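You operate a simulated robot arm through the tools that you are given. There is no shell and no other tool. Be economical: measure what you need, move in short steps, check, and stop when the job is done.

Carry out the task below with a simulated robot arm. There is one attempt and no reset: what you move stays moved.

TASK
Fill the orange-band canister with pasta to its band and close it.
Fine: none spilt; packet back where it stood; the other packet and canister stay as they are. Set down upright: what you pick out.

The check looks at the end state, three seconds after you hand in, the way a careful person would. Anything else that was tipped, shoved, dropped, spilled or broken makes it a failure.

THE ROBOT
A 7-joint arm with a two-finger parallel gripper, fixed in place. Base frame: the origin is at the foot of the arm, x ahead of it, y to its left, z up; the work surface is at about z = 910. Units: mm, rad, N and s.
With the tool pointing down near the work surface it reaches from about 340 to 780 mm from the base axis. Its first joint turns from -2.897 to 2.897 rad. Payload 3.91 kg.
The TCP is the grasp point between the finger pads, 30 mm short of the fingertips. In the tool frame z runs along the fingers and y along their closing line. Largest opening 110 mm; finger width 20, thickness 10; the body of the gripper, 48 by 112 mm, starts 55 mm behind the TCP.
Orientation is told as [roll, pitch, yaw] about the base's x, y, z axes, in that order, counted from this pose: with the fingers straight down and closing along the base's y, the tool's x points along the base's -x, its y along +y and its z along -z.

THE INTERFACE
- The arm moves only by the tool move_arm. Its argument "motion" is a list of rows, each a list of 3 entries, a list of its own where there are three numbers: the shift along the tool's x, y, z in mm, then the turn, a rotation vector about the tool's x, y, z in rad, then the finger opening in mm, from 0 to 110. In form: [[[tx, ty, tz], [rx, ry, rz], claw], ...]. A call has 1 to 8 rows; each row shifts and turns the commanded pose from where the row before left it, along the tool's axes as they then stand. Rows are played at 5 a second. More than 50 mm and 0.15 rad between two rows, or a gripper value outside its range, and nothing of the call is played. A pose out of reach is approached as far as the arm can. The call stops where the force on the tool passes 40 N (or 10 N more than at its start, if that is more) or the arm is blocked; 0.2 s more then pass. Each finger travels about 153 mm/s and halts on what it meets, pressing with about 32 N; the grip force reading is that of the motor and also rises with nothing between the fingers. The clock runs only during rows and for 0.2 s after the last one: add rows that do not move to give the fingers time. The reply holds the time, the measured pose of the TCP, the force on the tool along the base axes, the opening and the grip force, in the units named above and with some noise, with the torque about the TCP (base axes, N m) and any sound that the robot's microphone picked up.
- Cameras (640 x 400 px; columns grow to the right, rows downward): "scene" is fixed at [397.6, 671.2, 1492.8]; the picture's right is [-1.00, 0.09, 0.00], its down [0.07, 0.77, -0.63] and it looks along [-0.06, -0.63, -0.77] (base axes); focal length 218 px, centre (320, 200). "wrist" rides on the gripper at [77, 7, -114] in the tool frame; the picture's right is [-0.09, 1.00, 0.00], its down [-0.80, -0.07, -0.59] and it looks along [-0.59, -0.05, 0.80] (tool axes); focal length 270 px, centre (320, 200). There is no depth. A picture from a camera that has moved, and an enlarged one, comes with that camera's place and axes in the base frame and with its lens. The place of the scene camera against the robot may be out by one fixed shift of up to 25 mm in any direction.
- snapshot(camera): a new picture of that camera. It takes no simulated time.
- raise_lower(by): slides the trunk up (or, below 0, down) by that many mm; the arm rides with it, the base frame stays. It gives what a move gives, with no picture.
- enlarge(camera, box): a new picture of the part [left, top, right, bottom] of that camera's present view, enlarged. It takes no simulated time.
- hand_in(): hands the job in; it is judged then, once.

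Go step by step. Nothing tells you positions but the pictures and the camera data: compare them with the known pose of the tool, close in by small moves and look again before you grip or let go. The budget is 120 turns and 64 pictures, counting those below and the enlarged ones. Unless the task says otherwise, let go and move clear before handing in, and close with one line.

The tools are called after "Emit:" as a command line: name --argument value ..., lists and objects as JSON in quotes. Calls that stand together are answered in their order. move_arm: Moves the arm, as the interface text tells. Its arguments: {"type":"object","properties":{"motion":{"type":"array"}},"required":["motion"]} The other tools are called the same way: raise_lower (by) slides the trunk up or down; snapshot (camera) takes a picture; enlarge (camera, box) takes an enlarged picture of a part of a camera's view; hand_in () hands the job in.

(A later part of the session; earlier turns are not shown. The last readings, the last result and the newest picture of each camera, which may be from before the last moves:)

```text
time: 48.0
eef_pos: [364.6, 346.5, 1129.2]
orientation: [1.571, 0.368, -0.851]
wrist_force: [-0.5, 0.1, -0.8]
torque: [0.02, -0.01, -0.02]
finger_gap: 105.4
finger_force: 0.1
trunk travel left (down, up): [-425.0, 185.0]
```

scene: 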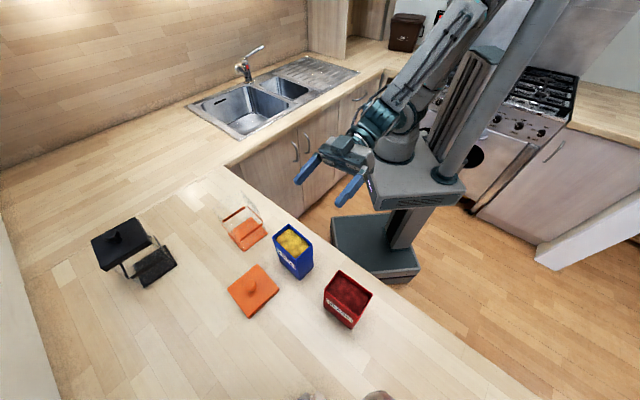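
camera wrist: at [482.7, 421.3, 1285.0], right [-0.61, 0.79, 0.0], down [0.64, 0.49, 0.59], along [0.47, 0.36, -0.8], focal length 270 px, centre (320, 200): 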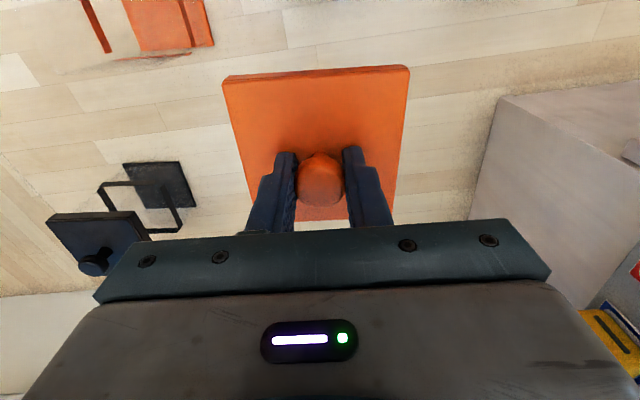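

The roll range is enough (1.94 rad). I'll roll back, centre on the packet, and lower with the trunk to z≈1008, still short of the packet.

Emit:
move_arm --motion '[[[0, 0, 0], [0, 0, -0.149], 105], [[0, 0, 0], [0, 0, -0.149], 105], [[0, 0, 0], [0, 0, -0.149], 105], [[0, 0, 0], [0, 0, -0.149], 105], [[0, 0, 0], [0, 0, -0.149], 105], [[0, 0, 0], [0, 0, -0.149], 105], [[0, 0, 0], [0, 0, -0.149], 105]]'

Emit:
move_arm --motion '[[[0, 0, 0], [0, 0, -0.149], 105], [[0, 0, 0], [0, 0, -0.149], 105], [[0, 0, 0], [0, 0, -0.149], 105], [[0, 0, 0], [0, 0, -0.149], 105], [[0, 0, 0], [0, 0, -0.149], 105], [[0, 0, 0], [0, 0, -0.149], 105], [[0, -12.3, 0], [0, 0, 0], 105], [[0, 0, 0], [0, 0, 0], 105]]'

Emit:
raise_lower --by -80

Emit:
snapshot --camera "wrist"

Emit:
snapshot --camera "scene"

```text
time: 49.6
eef_pos: [364.0, 346.2, 1128.0]
orientation: [1.568, -0.681, -0.85]
wrist_force: [-0.6, -0.1, 0.3]
torque: [0.02, 0.0, 0.02]
finger_gap: 105.1
finger_force: 0.0
trunk travel left (down, up): [-425.0, 185.0]
```

```text
time: 51.4
eef_pos: [373.0, 335.3, 1127.4]
orientation: [-1.365, -1.567, 2.088]
wrist_force: [0.8, 0.4, -0.2]
torque: [0.02, 0.03, 0.0]
finger_gap: 105.1
finger_force: 0.0
trunk travel left (down, up): [-425.0, 185.0]
```

```text
time: 52.6
eef_pos: [372.0, 336.5, 1048.2]
orientation: [-1.061, -1.569, 1.782]
wrist_force: [-0.3, -1.1, -0.1]
torque: [0.0, -0.01, -0.02]
finger_gap: 105.2
finger_force: 0.0
trunk travel left (down, up): [-345.0, 265.0]
```

```text
29 pictures are left
camera wrist: at [281.1, 265.9, 972.3], right [-0.66, 0.75, 0.09], down [-0.4, -0.44, 0.8], along [0.64, 0.49, 0.59], focal length 270 px, centre (320, 200)
```

wrist: 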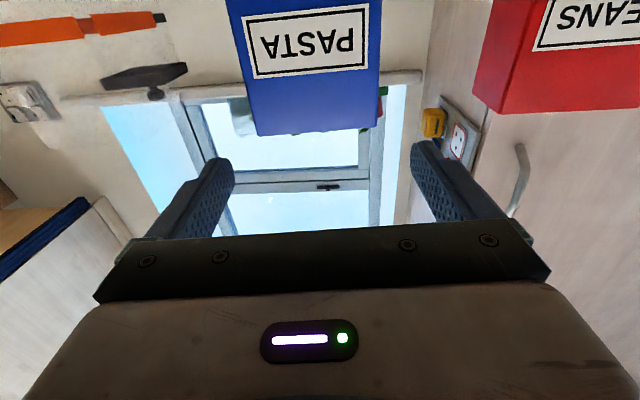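

```text
28 pictures are left
```

scene: 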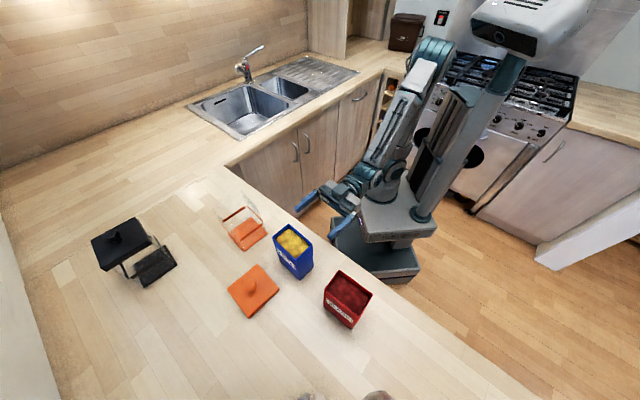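

Alignment with the packet is good. I'll lower 40 mm more and advance around it.

Emit:
raise_lower --by -40

Emit:
move_arm --motion '[[[0, 0, 20], [0, 0, 0], 105], [[0, 0, 20], [0, 0, 0], 105], [[0, 0, 10], [0, 0, 0], 105], [[0, 0, 0], [0, 0, 0], 105]]'

Emit:
snapshot --camera "wrist"

```text
time: 53.4
eef_pos: [372.3, 336.1, 1009.4]
orientation: [-1.084, -1.569, 1.806]
wrist_force: [0.5, 0.3, 0.7]
torque: [-0.04, -0.01, 0.0]
finger_gap: 105.1
finger_force: 0.0
trunk travel left (down, up): [-305.0, 305.0]
```

```text
time: 54.4
eef_pos: [410.5, 369.1, 1009.4]
orientation: [-0.905, -1.57, 1.626]
wrist_force: [-0.6, 0.5, 0.3]
torque: [-0.03, -0.02, -0.04]
finger_gap: 105.2
finger_force: 0.0
trunk travel left (down, up): [-305.0, 305.0]
```

```text
27 pictures are left
camera wrist: at [318.4, 298.5, 932.6], right [-0.66, 0.75, 0.09], down [-0.4, -0.44, 0.8], along [0.64, 0.49, 0.59], focal length 270 px, centre (320, 200)
```

wrist: 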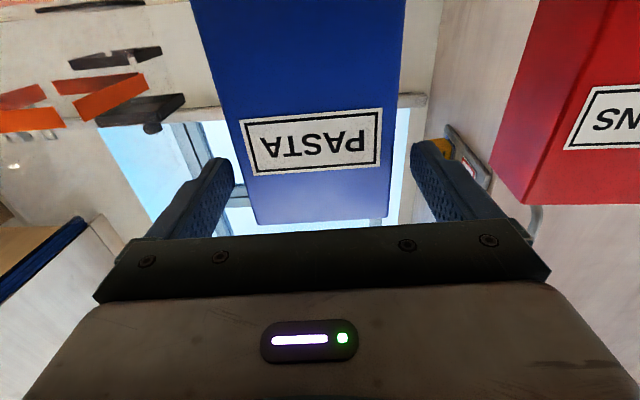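

The fingers straddle the packet with room on both sides. I'll advance the last 38 mm and close.

Emit:
move_arm --motion '[[[0, 0, 15], [0, 0, 0], 105], [[0, 0, 15], [0, 0, 0], 105], [[0, 0, 8], [0, 0, 0], 105], [[0, 0, 0], [0, 0, 0], 105]]'

Emit:
move_arm --motion '[[[0, 0, 0], [0, 0, 0], 98], [[0, 0, 0], [0, 0, 0], 92], [[0, 0, 0], [0, 0, 0], 88], [[0, 0, 0], [0, 0, 0], 85], [[0, 0, 0], [0, 0, 0], 82], [[0, 0, 0], [0, 0, 0], 82]]'

```text
time: 55.4
eef_pos: [438.2, 395.8, 1008.6]
orientation: [-1.147, -1.569, 1.868]
wrist_force: [-0.2, 0.0, 0.3]
torque: [0.04, 0.02, -0.01]
finger_gap: 105.1
finger_force: 0.0
trunk travel left (down, up): [-305.0, 305.0]
```

```text
time: 56.8
eef_pos: [437.7, 394.2, 1009.0]
orientation: [-1.038, -1.568, 1.758]
wrist_force: [1.0, 0.5, 0.8]
torque: [0.04, 0.02, -0.03]
finger_gap: 84.9
finger_force: 31.2
trunk travel left (down, up): [-305.0, 305.0]
```

Gripped the packet (gap 85). I'll tighten the command and lift slowly straight up.

Emit:
move_arm --motion '[[[0, 0, 0], [0, 0, 0], 70], [[-2, 0, 0], [0, 0, 0], 70], [[-4, 0, 0], [0, 0, 0], 70], [[-8, 0, 0], [0, 0, 0], 70], [[-8, 0, 0], [0, 0, 0], 70], [[-4, 0, 0], [0, 0, 0], 70], [[0, 0, 0], [0, 0, 0], 70]]'

Emit:
enlarge --camera "scene" --box '[200, 170, 370, 320]'

```text
time: 58.4
eef_pos: [438.4, 394.4, 1034.0]
orientation: [-0.859, -1.568, 1.58]
wrist_force: [0.1, -0.4, -2.9]
torque: [-0.01, 0.02, -0.05]
finger_gap: 85.2
finger_force: 32.4
trunk travel left (down, up): [-305.0, 305.0]
```

```text
2.67 times, centred on (285, 245) of scene
camera zoom: at [397.6, 671.2, 1492.8], right [-1.0, 0.09, 0.0], down [0.07, 0.77, -0.63], along [-0.06, -0.63, -0.77], focal length 580 px, centre (413, 80)
```

zoom: 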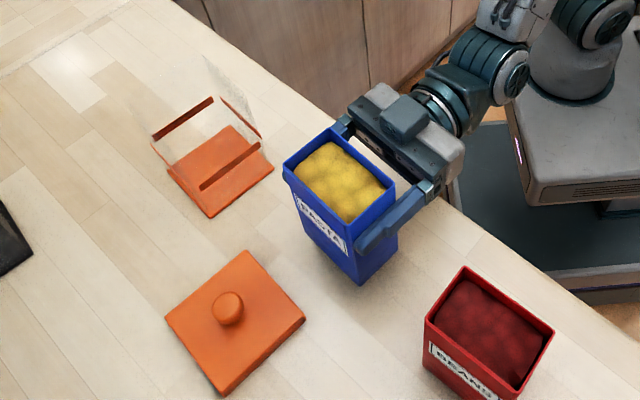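

The packet is lifted cleanly, upright. I'll raise to z≈1161, then move sideways over to the canister slowly.

Emit:
move_arm --motion '[[[-10, 0, 0], [0, 0, 0], 70], [[-20, 0, 0], [0, 0, 0], 70], [[-20, 0, 0], [0, 0, 0], 70], [[-20, 0, 0], [0, 0, 0], 70], [[-20, 0, 0], [0, 0, 0], 70], [[-20, 0, 0], [0, 0, 0], 70], [[-17, 0, 0], [0, 0, 0], 70], [[0, 0, 0], [0, 0, 0], 70]]'

Emit:
move_arm --motion '[[[0, -8, 2.5], [0, 0, 0], 70], [[0, -20, 6], [0, 0, 0], 70], [[0, -20, 6], [0, 0, 0], 70], [[0, -20, 6], [0, 0, 0], 70], [[0, -20, 7], [0, 0, 0], 70], [[0, -20, 6], [0, 0, 0], 70], [[0, -17, 6], [0, 0, 0], 70], [[0, 0, 0], [0, 0, 0], 70]]'

Emit:
snapshot --camera "scene"

Emit:
snapshot --camera "wrist"

```text
time: 60.2
eef_pos: [438.4, 394.1, 1160.3]
orientation: [-0.922, -1.569, 1.643]
wrist_force: [-0.1, 0.4, -2.5]
torque: [0.0, 0.0, 0.02]
finger_gap: 84.8
finger_force: 32.0
trunk travel left (down, up): [-305.0, 305.0]
```

```text
time: 62.0
eef_pos: [551.6, 324.8, 1160.8]
orientation: [-0.947, -1.568, 1.668]
wrist_force: [0.2, -0.1, -1.9]
torque: [-0.01, -0.02, 0.01]
finger_gap: 84.9
finger_force: 32.0
trunk travel left (down, up): [-305.0, 305.0]
```

```text
25 pictures are left
```

scene: 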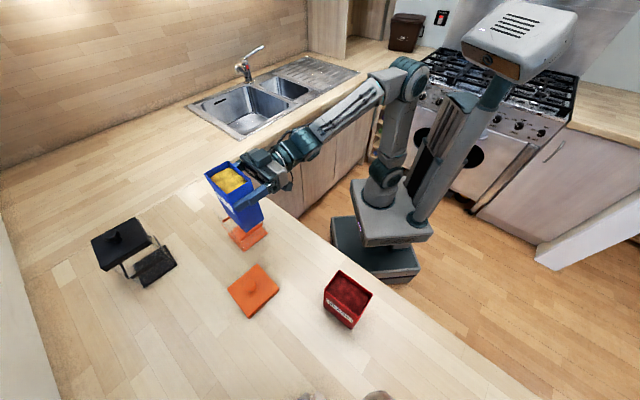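

```text
24 pictures are left
camera wrist: at [460.2, 255.3, 1085.3], right [-0.66, 0.75, 0.09], down [-0.4, -0.44, 0.8], along [0.64, 0.49, 0.59], focal length 270 px, centre (320, 200)
```

wrist: 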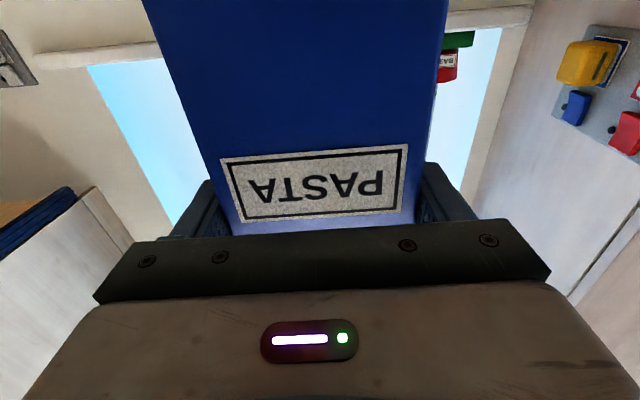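

The pour lip is now above the canister's inner half. I'll start rolling gradually around the lip, to about 26° first, and check.

Emit:
move_arm --motion '[[[-1.7, 4.9, 0], [0, 0, 0.149], 70], [[13.1, 2.0, 0], [0, 0, 0.149], 70], [[17.1, -2.5, 0], [0, 0, 0.149], 70], [[0, 0, 0], [0, 0, 0], 70], [[0, 0, 0], [0, 0, 0], 70]]'

Emit:
enlarge --camera "scene" --box '[170, 130, 330, 270]'

```text
time: 63.2
eef_pos: [543.0, 333.2, 1130.9]
orientation: [1.57, -1.123, -0.848]
wrist_force: [0.4, -1.3, -2.5]
torque: [-0.05, -0.05, -0.01]
finger_gap: 85.1
finger_force: 32.3
trunk travel left (down, up): [-305.0, 305.0]
```

```text
2.86 times, centred on (250, 200) of scene
camera zoom: at [397.6, 671.2, 1492.8], right [-1.0, 0.09, 0.0], down [0.07, 0.77, -0.63], along [-0.06, -0.63, -0.77], focal length 622 px, centre (520, 200)
```

zoom: 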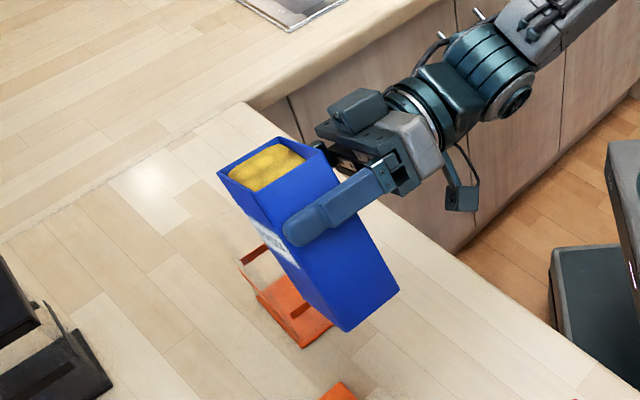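

No flow yet at 26°. I'll continue to about 43°.

Emit:
move_arm --motion '[[[15.9, -6, 0], [0, 0, 0.149], 70], [[0, 0, 0], [0, 0, 0], 70], [[5.7, -3.5, 0], [0, 0, 0.149], 70], [[0, 0, 0], [0, 0, 0], 70], [[0, 0, 0], [0, 0, 0], 70]]'

Emit:
enlarge --camera "scene" --box '[170, 130, 330, 270]'

```text
time: 64.4
eef_pos: [541.4, 335.9, 1110.3]
orientation: [1.569, -0.826, -0.848]
wrist_force: [0.0, 0.1, -2.0]
torque: [-0.1, 0.01, -0.03]
finger_gap: 84.8
finger_force: 31.6
trunk travel left (down, up): [-305.0, 305.0]
```

```text
2.86 times, centred on (250, 200) of scene
camera zoom: at [397.6, 671.2, 1492.8], right [-1.0, 0.09, 0.0], down [0.07, 0.77, -0.63], along [-0.06, -0.63, -0.77], focal length 622 px, centre (520, 200)
```

zoom: 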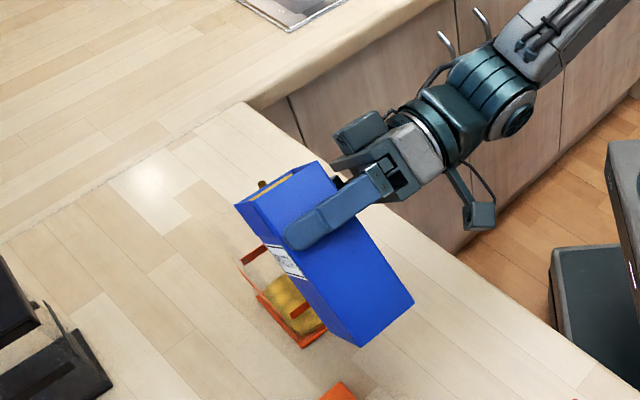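

Pasta is flowing into the canister. I'll pause briefly to see whether it's still flowing.

Emit:
move_arm --motion '[[[0, 0, 0], [0, 0, 0], 70], [[0, 0, 0], [0, 0, 0], 70], [[0, 0, 0], [0, 0, 0], 70]]'

Emit:
enlarge --camera "scene" --box '[215, 165, 285, 225]'

```text
time: 65.2
eef_pos: [541.4, 336.5, 1111.1]
orientation: [1.568, -0.828, -0.85]
wrist_force: [1.0, 0.4, -2.2]
torque: [-0.04, -0.05, 0.02]
finger_gap: 84.7
finger_force: 32.2
trunk travel left (down, up): [-305.0, 305.0]
```

```text
6.67 times, centred on (250, 195) of scene
camera zoom: at [397.6, 671.2, 1492.8], right [-1.0, 0.09, 0.0], down [0.07, 0.77, -0.63], along [-0.06, -0.63, -0.77], focal length 1451 px, centre (787, 233)
```

zoom: 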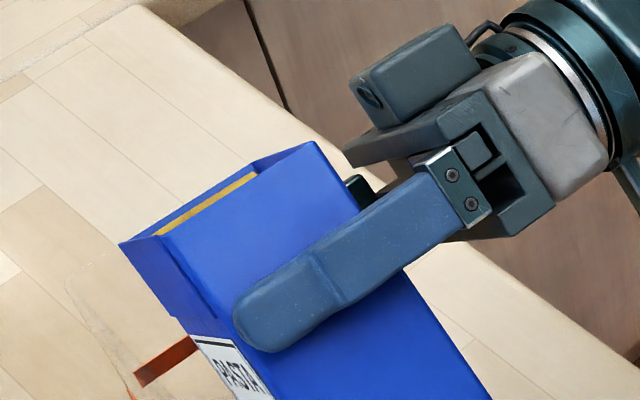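

Flow has stopped at this angle. I'll roll another step to ~51° and look at the fill level.

Emit:
move_arm --motion '[[[0.6, -2, 0], [0, 0, 0.149], 70], [[0, 0, 0], [0, 0, 0], 70], [[0, 0, 0], [0, 0, 0], 70], [[0, 0, 0], [0, 0, 0], 70], [[0, 0, 0], [0, 0, 0], 70]]'

Emit:
enlarge --camera "scene" --box '[210, 170, 290, 260]'

```text
time: 66.4
eef_pos: [541.5, 336.0, 1107.4]
orientation: [1.567, -0.676, -0.849]
wrist_force: [0.0, -0.3, -2.2]
torque: [-0.01, -0.03, 0.02]
finger_gap: 85.0
finger_force: 31.8
trunk travel left (down, up): [-305.0, 305.0]
```

```text
4.44 times, centred on (250, 215) of scene
camera zoom: at [397.6, 671.2, 1492.8], right [-1.0, 0.09, 0.0], down [0.07, 0.77, -0.63], along [-0.06, -0.63, -0.77], focal length 967 px, centre (631, 133)
```

zoom: 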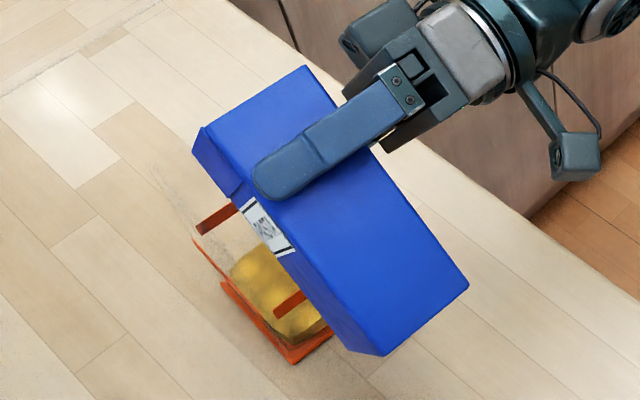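

The canister holds roughly 20 mm now, and the band is at about 55–60 mm. I'll roll on in two steps, to ~69°.

Emit:
move_arm --motion '[[[-0.5, -2.9, 0], [0, 0, 0.149], 70], [[0, 0, 0], [0, 0, 0], 70], [[0, 0, 0], [0, 0, 0], 70], [[0, 0, 0], [0, 0, 0], 70], [[-4.2, 0.6, 0], [0, 0, 0.149], 70], [[0, 0, 0], [0, 0, 0], 70], [[0, 0, 0], [0, 0, 0], 70], [[0, 0, 0], [0, 0, 0], 70]]'

Emit:
enlarge --camera "scene" --box '[210, 170, 290, 260]'

```text
time: 68.2
eef_pos: [547.2, 331.3, 1108.7]
orientation: [1.571, -0.378, -0.85]
wrist_force: [-0.5, -0.1, -2.4]
torque: [-0.01, -0.05, -0.04]
finger_gap: 84.9
finger_force: 32.6
trunk travel left (down, up): [-305.0, 305.0]
```

```text
4.44 times, centred on (250, 215) of scene
camera zoom: at [397.6, 671.2, 1492.8], right [-1.0, 0.09, 0.0], down [0.07, 0.77, -0.63], along [-0.06, -0.63, -0.77], focal length 967 px, centre (631, 133)
```

zoom: 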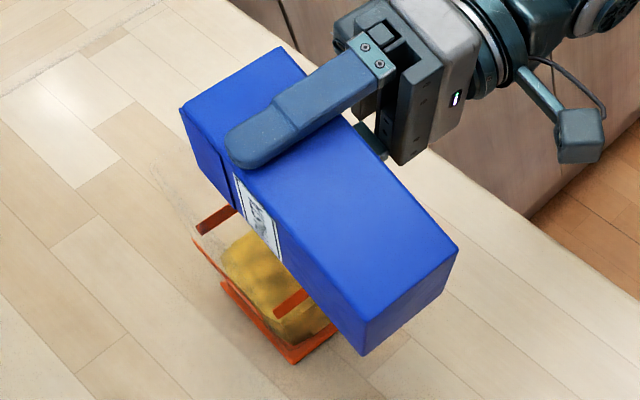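

The level is roughly two-thirds of the way to the band. I'll add a smaller step (0.1 rad).

Emit:
move_arm --motion '[[[-3.7, 1.3, 0], [0, 0, 0.1], 70], [[0, 0, 0], [0, 0, 0], 70], [[0, 0, 0], [0, 0, 0], 70], [[0, 0, 0], [0, 0, 0], 70], [[0, 0, 0], [0, 0, 0], 70]]'

Emit:
enlarge --camera "scene" --box '[220, 200, 265, 255]'

Emit:
snapshot --camera "wrist"

```text
time: 69.4
eef_pos: [547.9, 328.3, 1111.4]
orientation: [1.57, -0.28, -0.849]
wrist_force: [-0.2, 0.1, -0.9]
torque: [-0.04, -0.01, -0.02]
finger_gap: 84.9
finger_force: 32.3
trunk travel left (down, up): [-305.0, 305.0]
```

```text
7.27 times, centred on (242, 228) of scene
camera zoom: at [397.6, 671.2, 1492.8], right [-1.0, 0.09, 0.0], down [0.07, 0.77, -0.63], along [-0.06, -0.63, -0.77], focal length 1583 px, centre (884, 0)
```

zoom: 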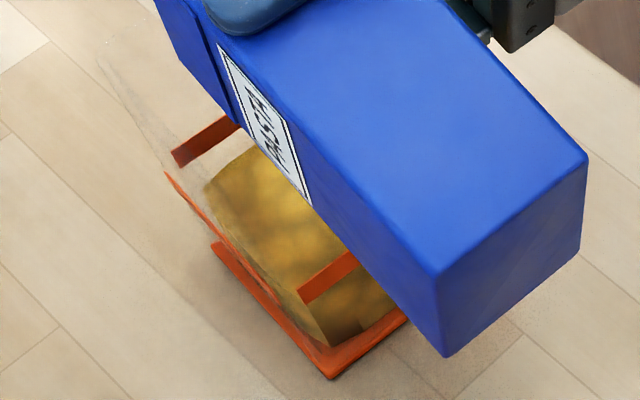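

```text
17 pictures are left
camera wrist: at [410.7, 311.2, 1097.3], right [-0.12, 0.14, 0.98], down [0.07, -0.99, 0.15], along [0.99, 0.09, 0.11], focal length 270 px, centre (320, 200)
```

wrist: 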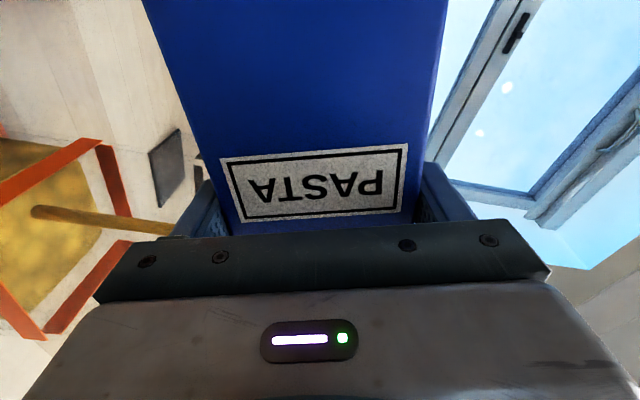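

The wrist camera sees the canister and the pouring stream: flow is still going. I'll zoom in before any more time passes.

Emit:
enlarge --camera "wrist" --box '[0, 110, 200, 350]'

```text
1.67 times, centred on (100, 230) of wrist
camera zoom: at [410.7, 311.2, 1097.3], right [-0.12, 0.14, 0.98], down [0.07, -0.99, 0.15], along [0.99, 0.09, 0.11], focal length 450 px, centre (687, 150)
```

zoom: 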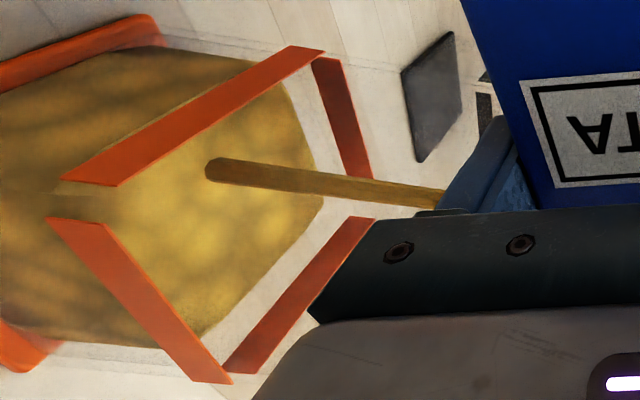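

The level is just about at the band's lower edge with the stream still running. I'll roll back a bit now to stop the flow and inspect.

Emit:
move_arm --motion '[[[5.8, -5.8, 0], [0, 0, -0.149], 70], [[0, 0, 0], [0, 0, 0], 70], [[0, 0, 0], [0, 0, 0], 70]]'

Emit:
enlarge --camera "wrist" --box '[0, 110, 200, 350]'

```text
time: 70.2
eef_pos: [545.2, 333.6, 1102.9]
orientation: [1.569, -0.431, -0.851]
wrist_force: [-1.4, -0.3, -0.7]
torque: [-0.02, -0.01, -0.01]
finger_gap: 84.9
finger_force: 31.7
trunk travel left (down, up): [-305.0, 305.0]
```

```text
1.67 times, centred on (100, 230) of wrist
camera zoom: at [410.4, 312.0, 1078.8], right [-0.22, 0.25, 0.94], down [0.05, -0.96, 0.27], along [0.97, 0.11, 0.2], focal length 450 px, centre (687, 150)
```

zoom: 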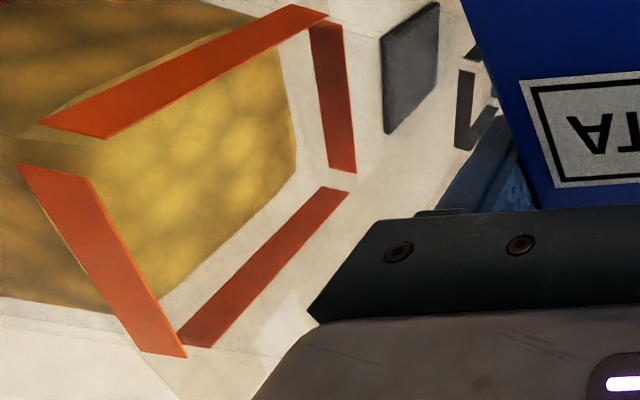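

Flow stopped; the level is approx 7 mm below the band's lower edge. I'll roll forward again to top up and watch.

Emit:
move_arm --motion '[[[-6.6, 4.9, 0], [0, 0, 0.149], 70], [[0, 0, 0], [0, 0, 0], 70]]'

Emit:
enlarge --camera "wrist" --box '[0, 110, 200, 350]'

```text
time: 70.8
eef_pos: [547.5, 328.2, 1110.9]
orientation: [1.571, -0.278, -0.85]
wrist_force: [0.2, -0.2, -1.4]
torque: [-0.07, -0.02, 0.0]
finger_gap: 84.8
finger_force: 32.1
trunk travel left (down, up): [-305.0, 305.0]
```

```text
1.67 times, centred on (100, 230) of wrist
camera zoom: at [411.2, 310.9, 1097.4], right [-0.12, 0.14, 0.98], down [0.07, -0.99, 0.15], along [0.99, 0.09, 0.11], focal length 450 px, centre (687, 150)
```

zoom: 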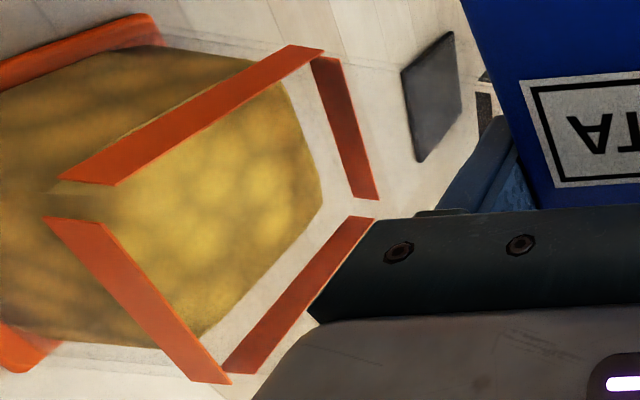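

No flow at this angle any more. I'll roll 0.08 rad further.

Emit:
move_arm --motion '[[[-3.5, 2.8, 0], [0, 0, 0.08], 70], [[0, 0, 0], [0, 0, 0], 70], [[0, 0, 0], [0, 0, 0], 70]]'

Emit:
enlarge --camera "wrist" --box '[0, 110, 200, 350]'

```text
time: 71.6
eef_pos: [549.4, 326.8, 1115.3]
orientation: [1.571, -0.199, -0.849]
wrist_force: [0.4, -0.1, -1.7]
torque: [-0.06, -0.03, 0.0]
finger_gap: 84.5
finger_force: 32.0
trunk travel left (down, up): [-305.0, 305.0]
```

```text
1.67 times, centred on (100, 230) of wrist
camera zoom: at [412.2, 309.8, 1107.1], right [-0.07, 0.08, 0.99], down [0.08, -0.99, 0.09], along [0.99, 0.09, 0.07], focal length 450 px, centre (687, 150)
```

zoom: 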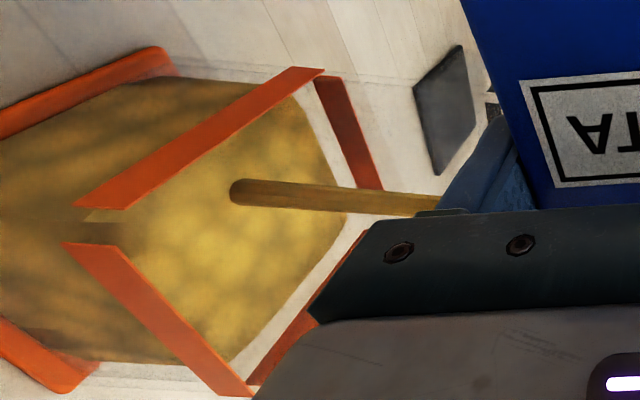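

Flow is running and self-limits at each angle. I'll hold until it stops, then look.

Emit:
move_arm --motion '[[[0, 0, 0], [0, 0, 0], 70], [[0, 0, 0], [0, 0, 0], 70]]'

Emit:
enlarge --camera "wrist" --box '[0, 110, 200, 350]'

```text
time: 72.2
eef_pos: [549.7, 326.5, 1114.2]
orientation: [1.571, -0.198, -0.849]
wrist_force: [-0.6, -0.6, -0.4]
torque: [-0.04, -0.03, 0.01]
finger_gap: 84.8
finger_force: 32.6
trunk travel left (down, up): [-305.0, 305.0]
```

```text
1.67 times, centred on (100, 230) of wrist
camera zoom: at [412.2, 309.8, 1106.9], right [-0.07, 0.08, 0.99], down [0.08, -0.99, 0.09], along [0.99, 0.09, 0.07], focal length 450 px, centre (687, 150)
```

zoom: 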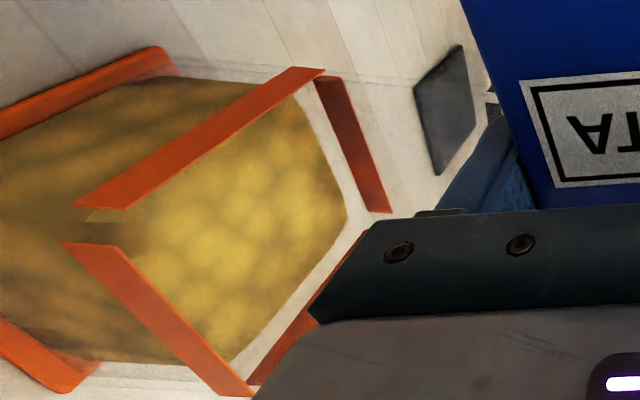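

The level is now about 2 mm below the band's lower edge, flow stopped. One more step of 0.14 rad should bring it to mid-band.

Emit:
move_arm --motion '[[[-6.2, 4.6, 0], [0, 0, 0.14], 70], [[0, 0, 0], [0, 0, 0], 70], [[0, 0, 0], [0, 0, 0], 70], [[0, 0, 0], [0, 0, 0], 70]]'

Emit:
enlarge --camera "wrist" --box '[0, 110, 200, 350]'

```text
time: 73.2
eef_pos: [553.1, 324.3, 1120.1]
orientation: [1.571, -0.06, -0.85]
wrist_force: [0.8, 0.2, -0.9]
torque: [-0.06, -0.05, 0.0]
finger_gap: 84.9
finger_force: 31.9
trunk travel left (down, up): [-305.0, 305.0]
```

```text
1.67 times, centred on (100, 230) of wrist
camera zoom: at [415.9, 306.0, 1123.6], right [0.02, -0.02, 1.0], down [0.08, -1.0, -0.02], along [1.0, 0.08, -0.02], focal length 450 px, centre (687, 150)
```

zoom: 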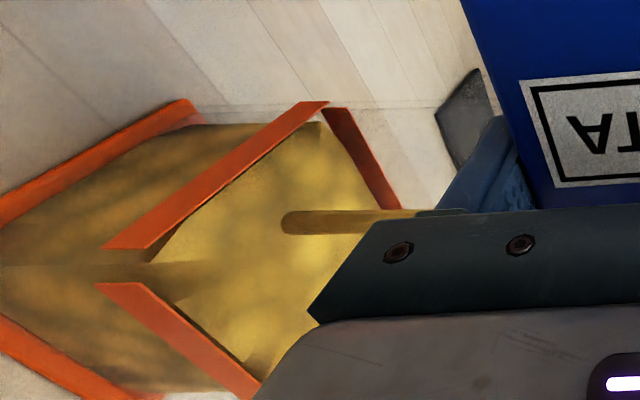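

The level has come well into the band. I'll roll back now to stop the flow.

Emit:
move_arm --motion '[[[5.8, -5.8, 0], [0, 0, -0.149], 70], [[5.8, -5.8, 0], [0, 0, -0.149], 70], [[0, 0, 0], [0, 0, 0], 70]]'

Emit:
enlarge --camera "wrist" --box '[0, 110, 200, 350]'

```text
time: 74.0
eef_pos: [547.9, 331.4, 1108.4]
orientation: [1.568, -0.36, -0.85]
wrist_force: [-0.1, 0.2, -1.4]
torque: [0.01, 0.01, -0.01]
finger_gap: 84.8
finger_force: 32.3
trunk travel left (down, up): [-305.0, 305.0]
```

```text
1.67 times, centred on (100, 230) of wrist
camera zoom: at [411.4, 311.9, 1088.5], right [-0.18, 0.2, 0.96], down [0.06, -0.97, 0.22], along [0.98, 0.1, 0.16], focal length 450 px, centre (687, 150)
```

zoom: 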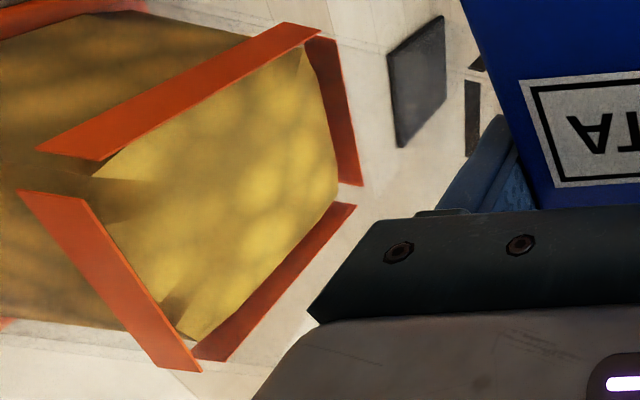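

The level is now about mid-band and the flow has stopped. I'll roll the packet upright again over the canister along the reverse path.

Emit:
move_arm --motion '[[[4.0, -1.2, 0], [0, 0, -0.149], 70], [[0.9, 2.8, 0], [0, 0, -0.149], 70], [[-0.3, 2.0, 0], [0, 0, -0.149], 70], [[-5.1, 4.3, 0], [0, 0, -0.149], 70], [[-14.8, 8.3, 0], [0, 0, -0.149], 70], [[-16.6, 5.0, 0], [0, 0, -0.149], 70], [[-13.3, 0, 0], [0, 0, -0.149], 70], [[0, -5.1, 0], [0, 0, -0.149], 70]]'

Emit:
move_arm --motion '[[[0, 0, 0], [0, 0, -0.018], 70], [[0, 0, 0], [0, 0, 0], 70]]'

```text
time: 75.8
eef_pos: [553.1, 325.2, 1161.4]
orientation: [1.538, -1.553, -0.82]
wrist_force: [0.8, -0.5, 0.0]
torque: [0.01, -0.02, -0.03]
finger_gap: 84.8
finger_force: 32.1
trunk travel left (down, up): [-305.0, 305.0]
```

```text
time: 76.4
eef_pos: [551.3, 324.7, 1160.4]
orientation: [1.25, -1.569, -0.529]
wrist_force: [-0.2, -0.2, -1.0]
torque: [0.01, -0.01, 0.02]
finger_gap: 84.7
finger_force: 32.0
trunk travel left (down, up): [-305.0, 305.0]
```

Packet upright. Now back to its original spot: sideways first, then straight down.

Emit:
move_arm --motion '[[[0, 10, -3], [0, 0, 0], 70], [[0, 20, -6.2], [0, 0, 0], 70], [[0, 20, -6.2], [0, 0, 0], 70], [[0, 20, -6.2], [0, 0, 0], 70], [[0, 20, -6.2], [0, 0, 0], 70], [[0, 20, -6.2], [0, 0, 0], 70], [[0, 17.3, -5.4], [0, 0, 0], 70], [[0, 0, 0], [0, 0, 0], 70]]'

Emit:
move_arm --motion '[[[15, 0, 0], [0, 0, 0], 70], [[25, 0, 0], [0, 0, 0], 70], [[25, 0, 0], [0, 0, 0], 70], [[25, 0, 0], [0, 0, 0], 70], [[25, 0, 0], [0, 0, 0], 70], [[15, 0, 0], [0, 0, 0], 70], [[10, 0, 0], [0, 0, 0], 70], [[0, 0, 0], [0, 0, 0], 70]]'

```text
time: 78.2
eef_pos: [438.6, 394.5, 1160.7]
orientation: [1.256, -1.57, -0.533]
wrist_force: [0.0, -0.4, -1.0]
torque: [0.02, 0.04, 0.0]
finger_gap: 84.6
finger_force: 32.1
trunk travel left (down, up): [-305.0, 305.0]
```

```text
time: 80.0
eef_pos: [437.8, 394.4, 1020.7]
orientation: [1.376, -1.569, -0.657]
wrist_force: [0.1, 0.5, -1.1]
torque: [0.01, 0.04, 0.01]
finger_gap: 85.0
finger_force: 32.0
trunk travel left (down, up): [-305.0, 305.0]
```

Emit:
move_arm --motion '[[[4, 0, 0], [0, 0, 0], 70], [[4, 0, 0], [0, 0, 0], 70], [[2, 0, 0], [0, 0, 0], 70], [[0, 0, 0], [0, 0, 0], 70]]'

Emit:
move_arm --motion '[[[1, 0, 0], [0, 0, 0], 70], [[0, 0, 0], [0, 0, 0], 70]]'

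```text
time: 81.0
eef_pos: [437.7, 394.9, 1010.7]
orientation: [1.228, -1.568, -0.504]
wrist_force: [0.4, -0.7, -1.1]
torque: [0.03, 0.04, -0.02]
finger_gap: 84.6
finger_force: 32.3
trunk travel left (down, up): [-305.0, 305.0]
```

```text
time: 81.6
eef_pos: [438.4, 394.0, 1011.2]
orientation: [1.291, -1.568, -0.57]
wrist_force: [-0.2, -0.6, -1.6]
torque: [0.01, 0.01, -0.01]
finger_gap: 84.6
finger_force: 31.8
trunk travel left (down, up): [-305.0, 305.0]
```

Emit:
move_arm --motion '[[[1, 0, 0], [0, 0, 0], 70], [[0.5, 0, 0], [0, 0, 0], 70], [[0, 0, 0], [0, 0, 0], 70]]'

Emit:
move_arm --motion '[[[1, 0, 0], [0, 0, 0], 70], [[0, 0, 0], [0, 0, 0], 70]]'

```text
time: 82.4
eef_pos: [438.0, 393.9, 1008.1]
orientation: [1.28, -1.569, -0.56]
wrist_force: [-0.3, 0.1, -0.7]
torque: [-0.01, 0.02, 0.0]
finger_gap: 84.9
finger_force: 32.2
trunk travel left (down, up): [-305.0, 305.0]
```

```text
time: 83.0
eef_pos: [437.1, 394.0, 1007.9]
orientation: [1.346, -1.565, -0.626]
wrist_force: [-0.7, 0.4, -1.4]
torque: [-0.02, 0.01, 0.04]
finger_gap: 84.9
finger_force: 31.7
trunk travel left (down, up): [-305.0, 305.0]
```

Emit:
move_arm --motion '[[[1, 0, 0], [0, 0, 0], 70], [[0, 0, 0], [0, 0, 0], 70]]'

Emit:
move_arm --motion '[[[1, 0, 0], [0, 0, 0], 70], [[0, 0, 0], [0, 0, 0], 70]]'

```text
time: 83.6
eef_pos: [437.6, 393.9, 1007.8]
orientation: [2.095, -1.57, -1.378]
wrist_force: [0.1, -1.4, 5.7]
torque: [-0.36, -0.05, 0.0]
finger_gap: 84.8
finger_force: 32.1
trunk travel left (down, up): [-305.0, 305.0]
```

```text
time: 84.2
eef_pos: [436.6, 393.5, 1007.4]
orientation: [2.504, -1.568, -1.784]
wrist_force: [-1.3, 0.2, 13.3]
torque: [-0.64, -0.06, -0.01]
finger_gap: 84.7
finger_force: 31.9
trunk travel left (down, up): [-305.0, 305.0]
```

Contact is made (the packet stands on the counter). I'll relax 1 mm, open gently, and retreat.

Emit:
move_arm --motion '[[[-1.2, 0, 0], [0, 0, 0], 70], [[0, 0, 0], [0, 0, 0], 80], [[0, 0, 0], [0, 0, 0], 88], [[0, 0, 0], [0, 0, 0], 96], [[0, 0, 0], [0, 0, 0], 105], [[0, 0, 0], [0, 0, 0], 105]]'

Emit:
move_arm --motion '[[[0, 0, -10], [0, 0, 0], 105], [[0, 0, -20], [0, 0, 0], 105], [[0, 0, -20], [0, 0, 0], 105], [[0, 0, -20], [0, 0, 0], 105], [[0, 0, -20], [0, 0, 0], 105], [[0, 0, 0], [0, 0, 0], 105]]'

Emit:
snapshot --camera "scene"

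```text
time: 85.6
eef_pos: [437.6, 394.3, 1008.1]
orientation: [1.28, -1.567, -0.559]
wrist_force: [0.1, 0.2, -0.2]
torque: [0.04, 0.01, 0.02]
finger_gap: 105.2
finger_force: 0.1
trunk travel left (down, up): [-305.0, 305.0]
```

```text
time: 87.0
eef_pos: [370.2, 333.9, 1006.3]
orientation: [1.337, -1.566, -0.618]
wrist_force: [-0.8, 0.1, -0.5]
torque: [-0.02, -0.01, 0.01]
finger_gap: 105.4
finger_force: 0.1
trunk travel left (down, up): [-305.0, 305.0]
```

```text
9 pictures are left
```

scene: 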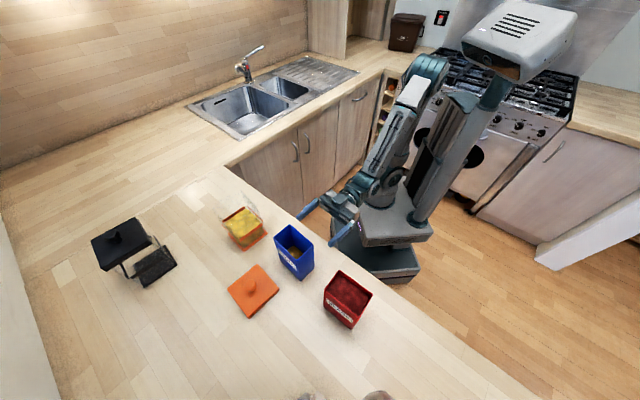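

Packet is back where it stood, nothing spilt. I'll raise the trunk to its earlier height and turn the tool down again for the lid.

Emit:
raise_lower --by 270

Emit:
move_arm --motion '[[[0, 0, 0], [0, 0.149, 0], 80], [[0, 0, 0], [0, 0.149, 0], 80], [[0, 0, 0], [0, 0.149, 0], 80], [[0, 0, 0], [0, 0.149, 0], 80], [[0, 0, 0], [0, 0.149, 0], 80], [[0, 0, 0], [0, 0.149, 0], 80], [[0, 0, 0], [0, 0.149, 0], 80], [[0, 0, 0], [0, 0.149, 0], 80]]'

Emit:
move_arm --motion '[[[0, 0, 0], [0, 0.149, 0], 80], [[0, 0, 0], [0, 0.149, 0], 80], [[0, 0, 0], [0, 0.081, 0], 80], [[0, 0, 0], [0, 0, -0.02], 80], [[0, 0, 0], [0, 0, 0], 80]]'

```text
time: 89.8
eef_pos: [370.9, 332.8, 1276.3]
orientation: [1.306, -1.568, -0.585]
wrist_force: [0.1, 0.2, -0.6]
torque: [-0.01, -0.02, 0.03]
finger_gap: 105.1
finger_force: 0.0
trunk travel left (down, up): [-575.0, 35.0]
```

```text
time: 91.6
eef_pos: [371.4, 334.1, 1276.7]
orientation: [0.002, -0.377, 0.719]
wrist_force: [-0.4, 0.4, -0.8]
torque: [0.0, -0.01, 0.0]
finger_gap: 79.9
finger_force: 0.0
trunk travel left (down, up): [-575.0, 35.0]
```

```text
time: 92.8
eef_pos: [370.4, 334.3, 1277.2]
orientation: [0.005, 0.002, 0.74]
wrist_force: [0.1, -0.1, 0.0]
torque: [0.0, -0.02, -0.01]
finger_gap: 79.9
finger_force: 0.0
trunk travel left (down, up): [-575.0, 35.0]
```

Emit:
move_arm --motion '[[[-43.9, -3.7, 10], [0, 0, -0.004], 80], [[-43.9, -3.7, 10], [0, 0, 0], 80], [[-43.9, -3.7, 10], [0, 0, 0], 80], [[-43.9, -3.7, 10], [0, 0, 0], 80], [[-43.9, -3.7, 10], [0, 0, 0], 80], [[0, 0, 40], [0, 0, 0], 80], [[0, 0, 45], [0, 0, 0], 80], [[0, 0, 0], [0, 0, 0], 80]]'

Emit:
move_arm --motion '[[[0, 0, 45], [0, 0, 0], 70], [[0, 0, 45], [0, 0, 0], 60], [[0, 0, 20], [0, 0, 0], 60], [[0, 0, 0], [0, 0, 0], 60], [[0, 0, 0], [0, 0, 0], 60]]'

Emit:
snapshot --camera "wrist"

```text
time: 94.6
eef_pos: [538.1, 466.3, 1140.3]
orientation: [0.004, 0.002, 0.746]
wrist_force: [0.4, -0.4, 0.1]
torque: [0.0, 0.02, -0.01]
finger_gap: 80.2
finger_force: 0.0
out of reach, approached as far as the arm can: row 5
trunk travel left (down, up): [-575.0, 35.0]
```

```text
time: 95.8
eef_pos: [539.8, 466.1, 1029.2]
orientation: [0.005, 0.001, 0.747]
wrist_force: [0.7, 0.4, 0.1]
torque: [0.01, -0.01, -0.04]
finger_gap: 60.2
finger_force: 0.1
trunk travel left (down, up): [-575.0, 35.0]
```

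```text
8 pictures are left
camera wrist: at [477.7, 419.1, 1144.9], right [-0.61, 0.79, 0.0], down [0.64, 0.49, 0.59], along [0.47, 0.36, -0.81], focal length 270 px, centre (320, 200)
```

wrist: 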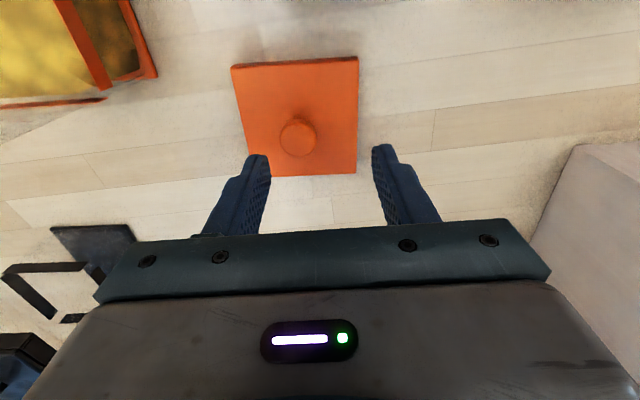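

The lid's knob is really at about (556, 457), slightly shifted when I released it. I'll re-centre over it, then descend.

Emit:
move_arm --motion '[[[-3, -9, 0], [0, 0, 0], 60], [[-2.3, -8.3, 0], [0, 0, 0], 60], [[0, 0, 25], [0, 0, 0], 60], [[0, 0, 0], [0, 0, 0], 60], [[0, 0, 0], [0, 0, 0], 60]]'

Emit:
enlarge --camera "wrist" --box '[210, 20, 430, 240]'

```text
time: 97.0
eef_pos: [553.9, 456.2, 1004.4]
orientation: [0.002, 0.003, 0.744]
wrist_force: [1.0, -0.4, 0.6]
torque: [0.02, 0.06, -0.04]
finger_gap: 60.1
finger_force: 0.1
trunk travel left (down, up): [-575.0, 35.0]
```

```text
1.82 times, centred on (320, 130) of wrist
camera zoom: at [491.6, 408.3, 1120.6], right [-0.61, 0.79, 0.0], down [0.64, 0.49, 0.59], along [0.47, 0.36, -0.81], focal length 491 px, centre (320, 327)
```

zoom: 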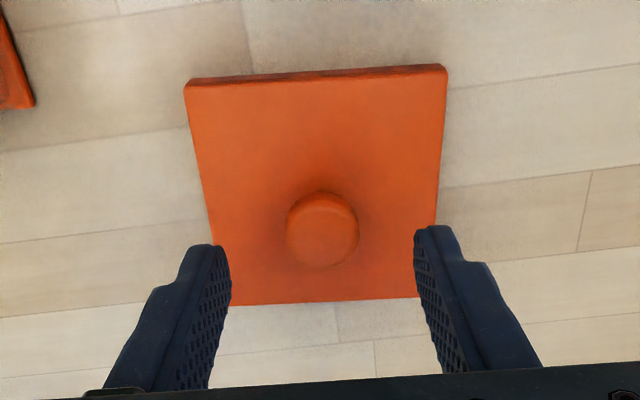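

The knob is centred. I'll descend to just above the lid and feel for contact.

Emit:
move_arm --motion '[[[-3, 0, 15], [0, 0, 0], 60], [[0, 0, 15], [0, 0, 0], 60], [[0, 0, 10], [0, 0, 0], 60], [[0, 0, 3], [0, 0, 0], 60], [[0, 0, 0], [0, 0, 0], 60]]'

Emit:
move_arm --motion '[[[0, 0, 2], [0, 0, 0], 60], [[0, 0, 0], [0, 0, 0], 60]]'

```text
time: 98.2
eef_pos: [556.6, 457.6, 962.4]
orientation: [0.003, 0.001, 0.744]
wrist_force: [0.1, 0.0, -0.2]
torque: [-0.02, 0.02, -0.01]
finger_gap: 59.9
finger_force: 0.1
trunk travel left (down, up): [-575.0, 35.0]
```

```text
time: 98.8
eef_pos: [556.8, 457.9, 961.2]
orientation: [0.005, 0.002, 0.745]
wrist_force: [0.0, 0.4, -0.6]
torque: [0.02, 0.0, 0.0]
finger_gap: 59.9
finger_force: 0.0
trunk travel left (down, up): [-575.0, 35.0]
```

Emit:
move_arm --motion '[[[0, 0, 2], [0, 0, 0], 60], [[0, 0, 0], [0, 0, 0], 60]]'

Emit:
move_arm --motion '[[[0, 0, 1.5], [0, 0, 0], 60], [[0, 0, 0], [0, 0, 0], 60]]'

```text
time: 99.4
eef_pos: [556.1, 457.7, 958.1]
orientation: [0.005, 0.002, 0.745]
wrist_force: [0.1, -0.3, -0.5]
torque: [0.03, 0.0, -0.01]
finger_gap: 60.0
finger_force: 0.0
trunk travel left (down, up): [-575.0, 35.0]
```

```text
time: 100.0
eef_pos: [556.3, 458.3, 957.4]
orientation: [0.003, 0.002, 0.747]
wrist_force: [0.2, -0.1, 0.8]
torque: [-0.01, 0.0, 0.03]
finger_gap: 60.1
finger_force: 0.0
trunk travel left (down, up): [-575.0, 35.0]
```

Almost touching the plate. I'll close on the knob.

Emit:
move_arm --motion '[[[0, 0, 0], [0, 0, 0], 45], [[0, 0, 0], [0, 0, 0], 35], [[0, 0, 0], [0, 0, 0], 28], [[0, 0, 0], [0, 0, 0], 22], [[0, 0, 0], [0, 0, 0], 5], [[0, 0, 0], [0, 0, 0], 5]]'

Emit:
move_arm --motion '[[[0, 0, -3], [0, 0, 0], 5], [[0, 0, -5], [0, 0, 0], 5], [[0, 0, -8], [0, 0, 0], 5], [[0, 0, -10], [0, 0, 0], 5], [[0, 0, -10], [0, 0, 0], 5], [[0, 0, -5], [0, 0, 0], 5], [[0, 0, 0], [0, 0, 0], 5]]'

Emit:
enlarge --camera "wrist" --box '[210, 20, 430, 240]'

```text
time: 101.4
eef_pos: [555.0, 457.5, 958.1]
orientation: [0.003, 0.0, 0.745]
wrist_force: [-0.4, 0.0, 1.4]
torque: [0.01, 0.0, 0.04]
finger_gap: 26.2
finger_force: 32.0
trunk travel left (down, up): [-575.0, 35.0]
```

```text
time: 103.0
eef_pos: [557.8, 457.9, 997.9]
orientation: [0.004, 0.001, 0.745]
wrist_force: [-0.2, 0.8, -0.4]
torque: [0.02, 0.01, 0.04]
finger_gap: 26.0
finger_force: 32.1
trunk travel left (down, up): [-575.0, 35.0]
```

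```text
1.82 times, centred on (320, 130) of wrist
camera zoom: at [495.5, 410.9, 1113.9], right [-0.61, 0.79, 0.0], down [0.64, 0.49, 0.59], along [0.47, 0.36, -0.81], focal length 491 px, centre (320, 327)
```

zoom: 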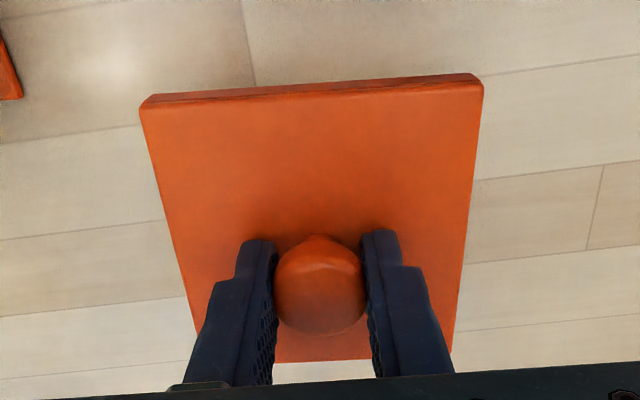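

Lid is held squarely. I'll lift it and carry it slowly back over the canister.

Emit:
move_arm --motion '[[[0, 0, -12], [0, 0, 0], 5], [[0, 0, -25], [0, 0, -0.009], 5], [[0, 0, -25], [0, 0, -0.009], 5], [[0, 0, -25], [0, 0, 0], 5], [[0, 0, -25], [0, 0, 0], 5], [[0, 0, -25], [0, 0, 0], 5], [[0, 0, -15], [0, 0, 0], 5], [[0, 0, 0], [0, 0, 0], 5]]'

Emit:
move_arm --motion '[[[5, -8, 0], [0, 0, 0], 5], [[9.5, -15, 0], [0, 0, 0], 5], [[9.5, -15, 0], [0, 0, 0], 5], [[9.5, -15, 0], [0, 0, 0], 5], [[9.5, -15, 0], [0, 0, 0], 5], [[9.5, -15, 0], [0, 0, 0], 5], [[9.5, -15, 0], [0, 0, 0], 5]]'

Emit:
move_arm --motion '[[[9.5, -15, 0], [0, 0, 0], 5], [[9.5, -15, 0], [0, 0, 0], 5], [[6, -12, 0], [0, 0, 0], 5], [[4, -8, 0], [0, 0, 0], 5], [[0, 0, 0], [0, 0, 0], 5]]'

```text
time: 104.8
eef_pos: [557.5, 456.7, 1150.9]
orientation: [0.003, 0.002, 0.764]
wrist_force: [0.0, 0.2, -0.3]
torque: [0.05, -0.02, -0.02]
finger_gap: 26.2
finger_force: 31.9
trunk travel left (down, up): [-575.0, 35.0]
```

```text
time: 106.4
eef_pos: [579.5, 342.1, 1149.3]
orientation: [0.002, 0.001, 0.763]
wrist_force: [0.2, 0.0, -0.8]
torque: [0.06, 0.02, -0.06]
finger_gap: 26.3
finger_force: 32.3
trunk travel left (down, up): [-575.0, 35.0]
```

```text
time: 107.6
eef_pos: [594.0, 287.1, 1150.3]
orientation: [0.004, 0.001, 0.762]
wrist_force: [-0.5, 0.1, -0.9]
torque: [-0.01, -0.04, 0.02]
finger_gap: 25.9
finger_force: 32.2
trunk travel left (down, up): [-575.0, 35.0]
```

Emit:
move_arm --motion '[[[1.9, 3.4, 10], [0, 0, 0], 5], [[0, 0, 20], [0, 0, 0], 5], [[0, 0, 12], [0, 0, 0], 5], [[0, 0, 0], [0, 0, 0], 5], [[0, 0, 0], [0, 0, 0], 5]]'

Emit:
enlarge --camera "wrist" --box '[210, 10, 430, 230]'

Emit:
enlarge --camera "scene" --box '[190, 150, 290, 260]'

```text
time: 108.8
eef_pos: [589.6, 287.9, 1109.2]
orientation: [0.003, 0.001, 0.762]
wrist_force: [0.0, 0.4, 0.1]
torque: [0.02, 0.02, -0.03]
finger_gap: 26.1
finger_force: 31.7
trunk travel left (down, up): [-575.0, 35.0]
```

```text
1.82 times, centred on (320, 120) of wrist
camera zoom: at [528.9, 240.1, 1223.8], right [-0.62, 0.78, 0.0], down [0.63, 0.5, 0.59], along [0.46, 0.37, -0.81], focal length 491 px, centre (320, 346)
```

zoom: 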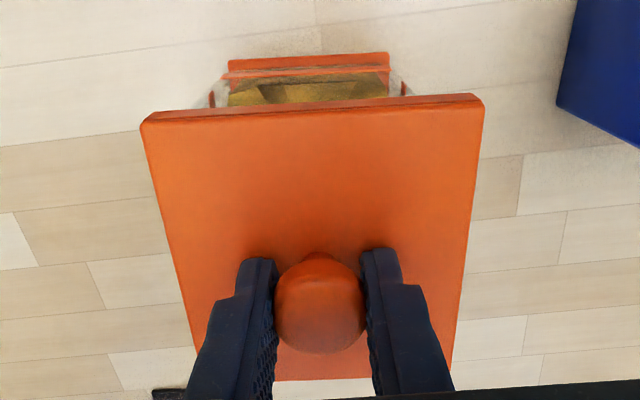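

```text
3.64 times, centred on (240, 205) of scene
camera zoom: at [397.6, 671.2, 1492.8], right [-1.0, 0.09, 0.0], down [0.07, 0.77, -0.63], along [-0.06, -0.63, -0.77], focal length 792 px, centre (611, 182)
```

zoom: 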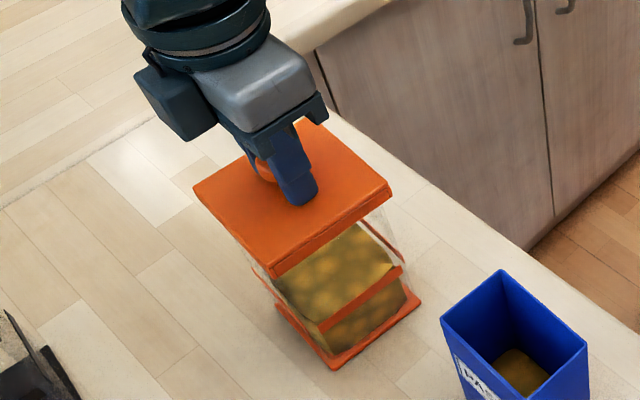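

Lid is aligned above the canister, and the pasta stands at the band. I'll lower slowly to seat it.

Emit:
move_arm --motion '[[[0, 0, 5], [0, 0, 0], 5], [[0, 0, 4], [0, 0, 0], 5], [[0, 0, 3], [0, 0, 0], 5], [[0, 0, 3], [0, 0, 0], 5], [[0, 0, 0], [0, 0, 0], 5]]'

Emit:
move_arm --motion '[[[0, 0, 3], [0, 0, 0], 5], [[0, 0, 2], [0, 0, 0], 5], [[0, 0, 0], [0, 0, 0], 5]]'

```text
time: 110.0
eef_pos: [588.1, 288.2, 1095.0]
orientation: [0.002, -0.003, 0.763]
wrist_force: [0.6, 1.8, 15.8]
torque: [-0.65, -0.38, 0.06]
finger_gap: 26.1
finger_force: 31.7
trunk travel left (down, up): [-575.0, 35.0]
```

```text
time: 110.8
eef_pos: [587.4, 289.0, 1092.5]
orientation: [0.001, -0.006, 0.764]
wrist_force: [-0.3, 7.7, 37.4]
torque: [-0.6, -0.57, 0.14]
finger_gap: 26.0
finger_force: 32.0
trunk travel left (down, up): [-575.0, 35.0]
```

It met the −v side wall early: the torque says the lid sits slightly too far toward −v. I'll back up, shift 2 mm to +v and retry gently.

Emit:
move_arm --motion '[[[0, 0, -5], [0, 0, 0], 5], [[0, 0, -5], [0, 0, 0], 5], [[0, 2, 0], [0, 0, 0], 5], [[0, 0, 0], [0, 0, 0], 5]]'

Emit:
move_arm --motion '[[[0, 0, 3], [0, 0, 0], 5], [[0, 0, 2], [0, 0, 0], 5], [[0, 0, 2], [0, 0, 0], 5], [[0, 0, 0], [0, 0, 0], 5]]'

```text
time: 111.8
eef_pos: [587.5, 290.1, 1096.8]
orientation: [0.003, 0.004, 0.762]
wrist_force: [-0.1, -0.1, -0.5]
torque: [0.0, 0.01, 0.02]
finger_gap: 25.9
finger_force: 31.8
trunk travel left (down, up): [-575.0, 35.0]
```

```text
time: 112.8
eef_pos: [586.4, 290.3, 1093.8]
orientation: [0.001, -0.002, 0.764]
wrist_force: [-1.8, -2.2, 12.9]
torque: [-0.44, -0.47, 0.05]
finger_gap: 25.9
finger_force: 31.9
trunk travel left (down, up): [-575.0, 35.0]
```

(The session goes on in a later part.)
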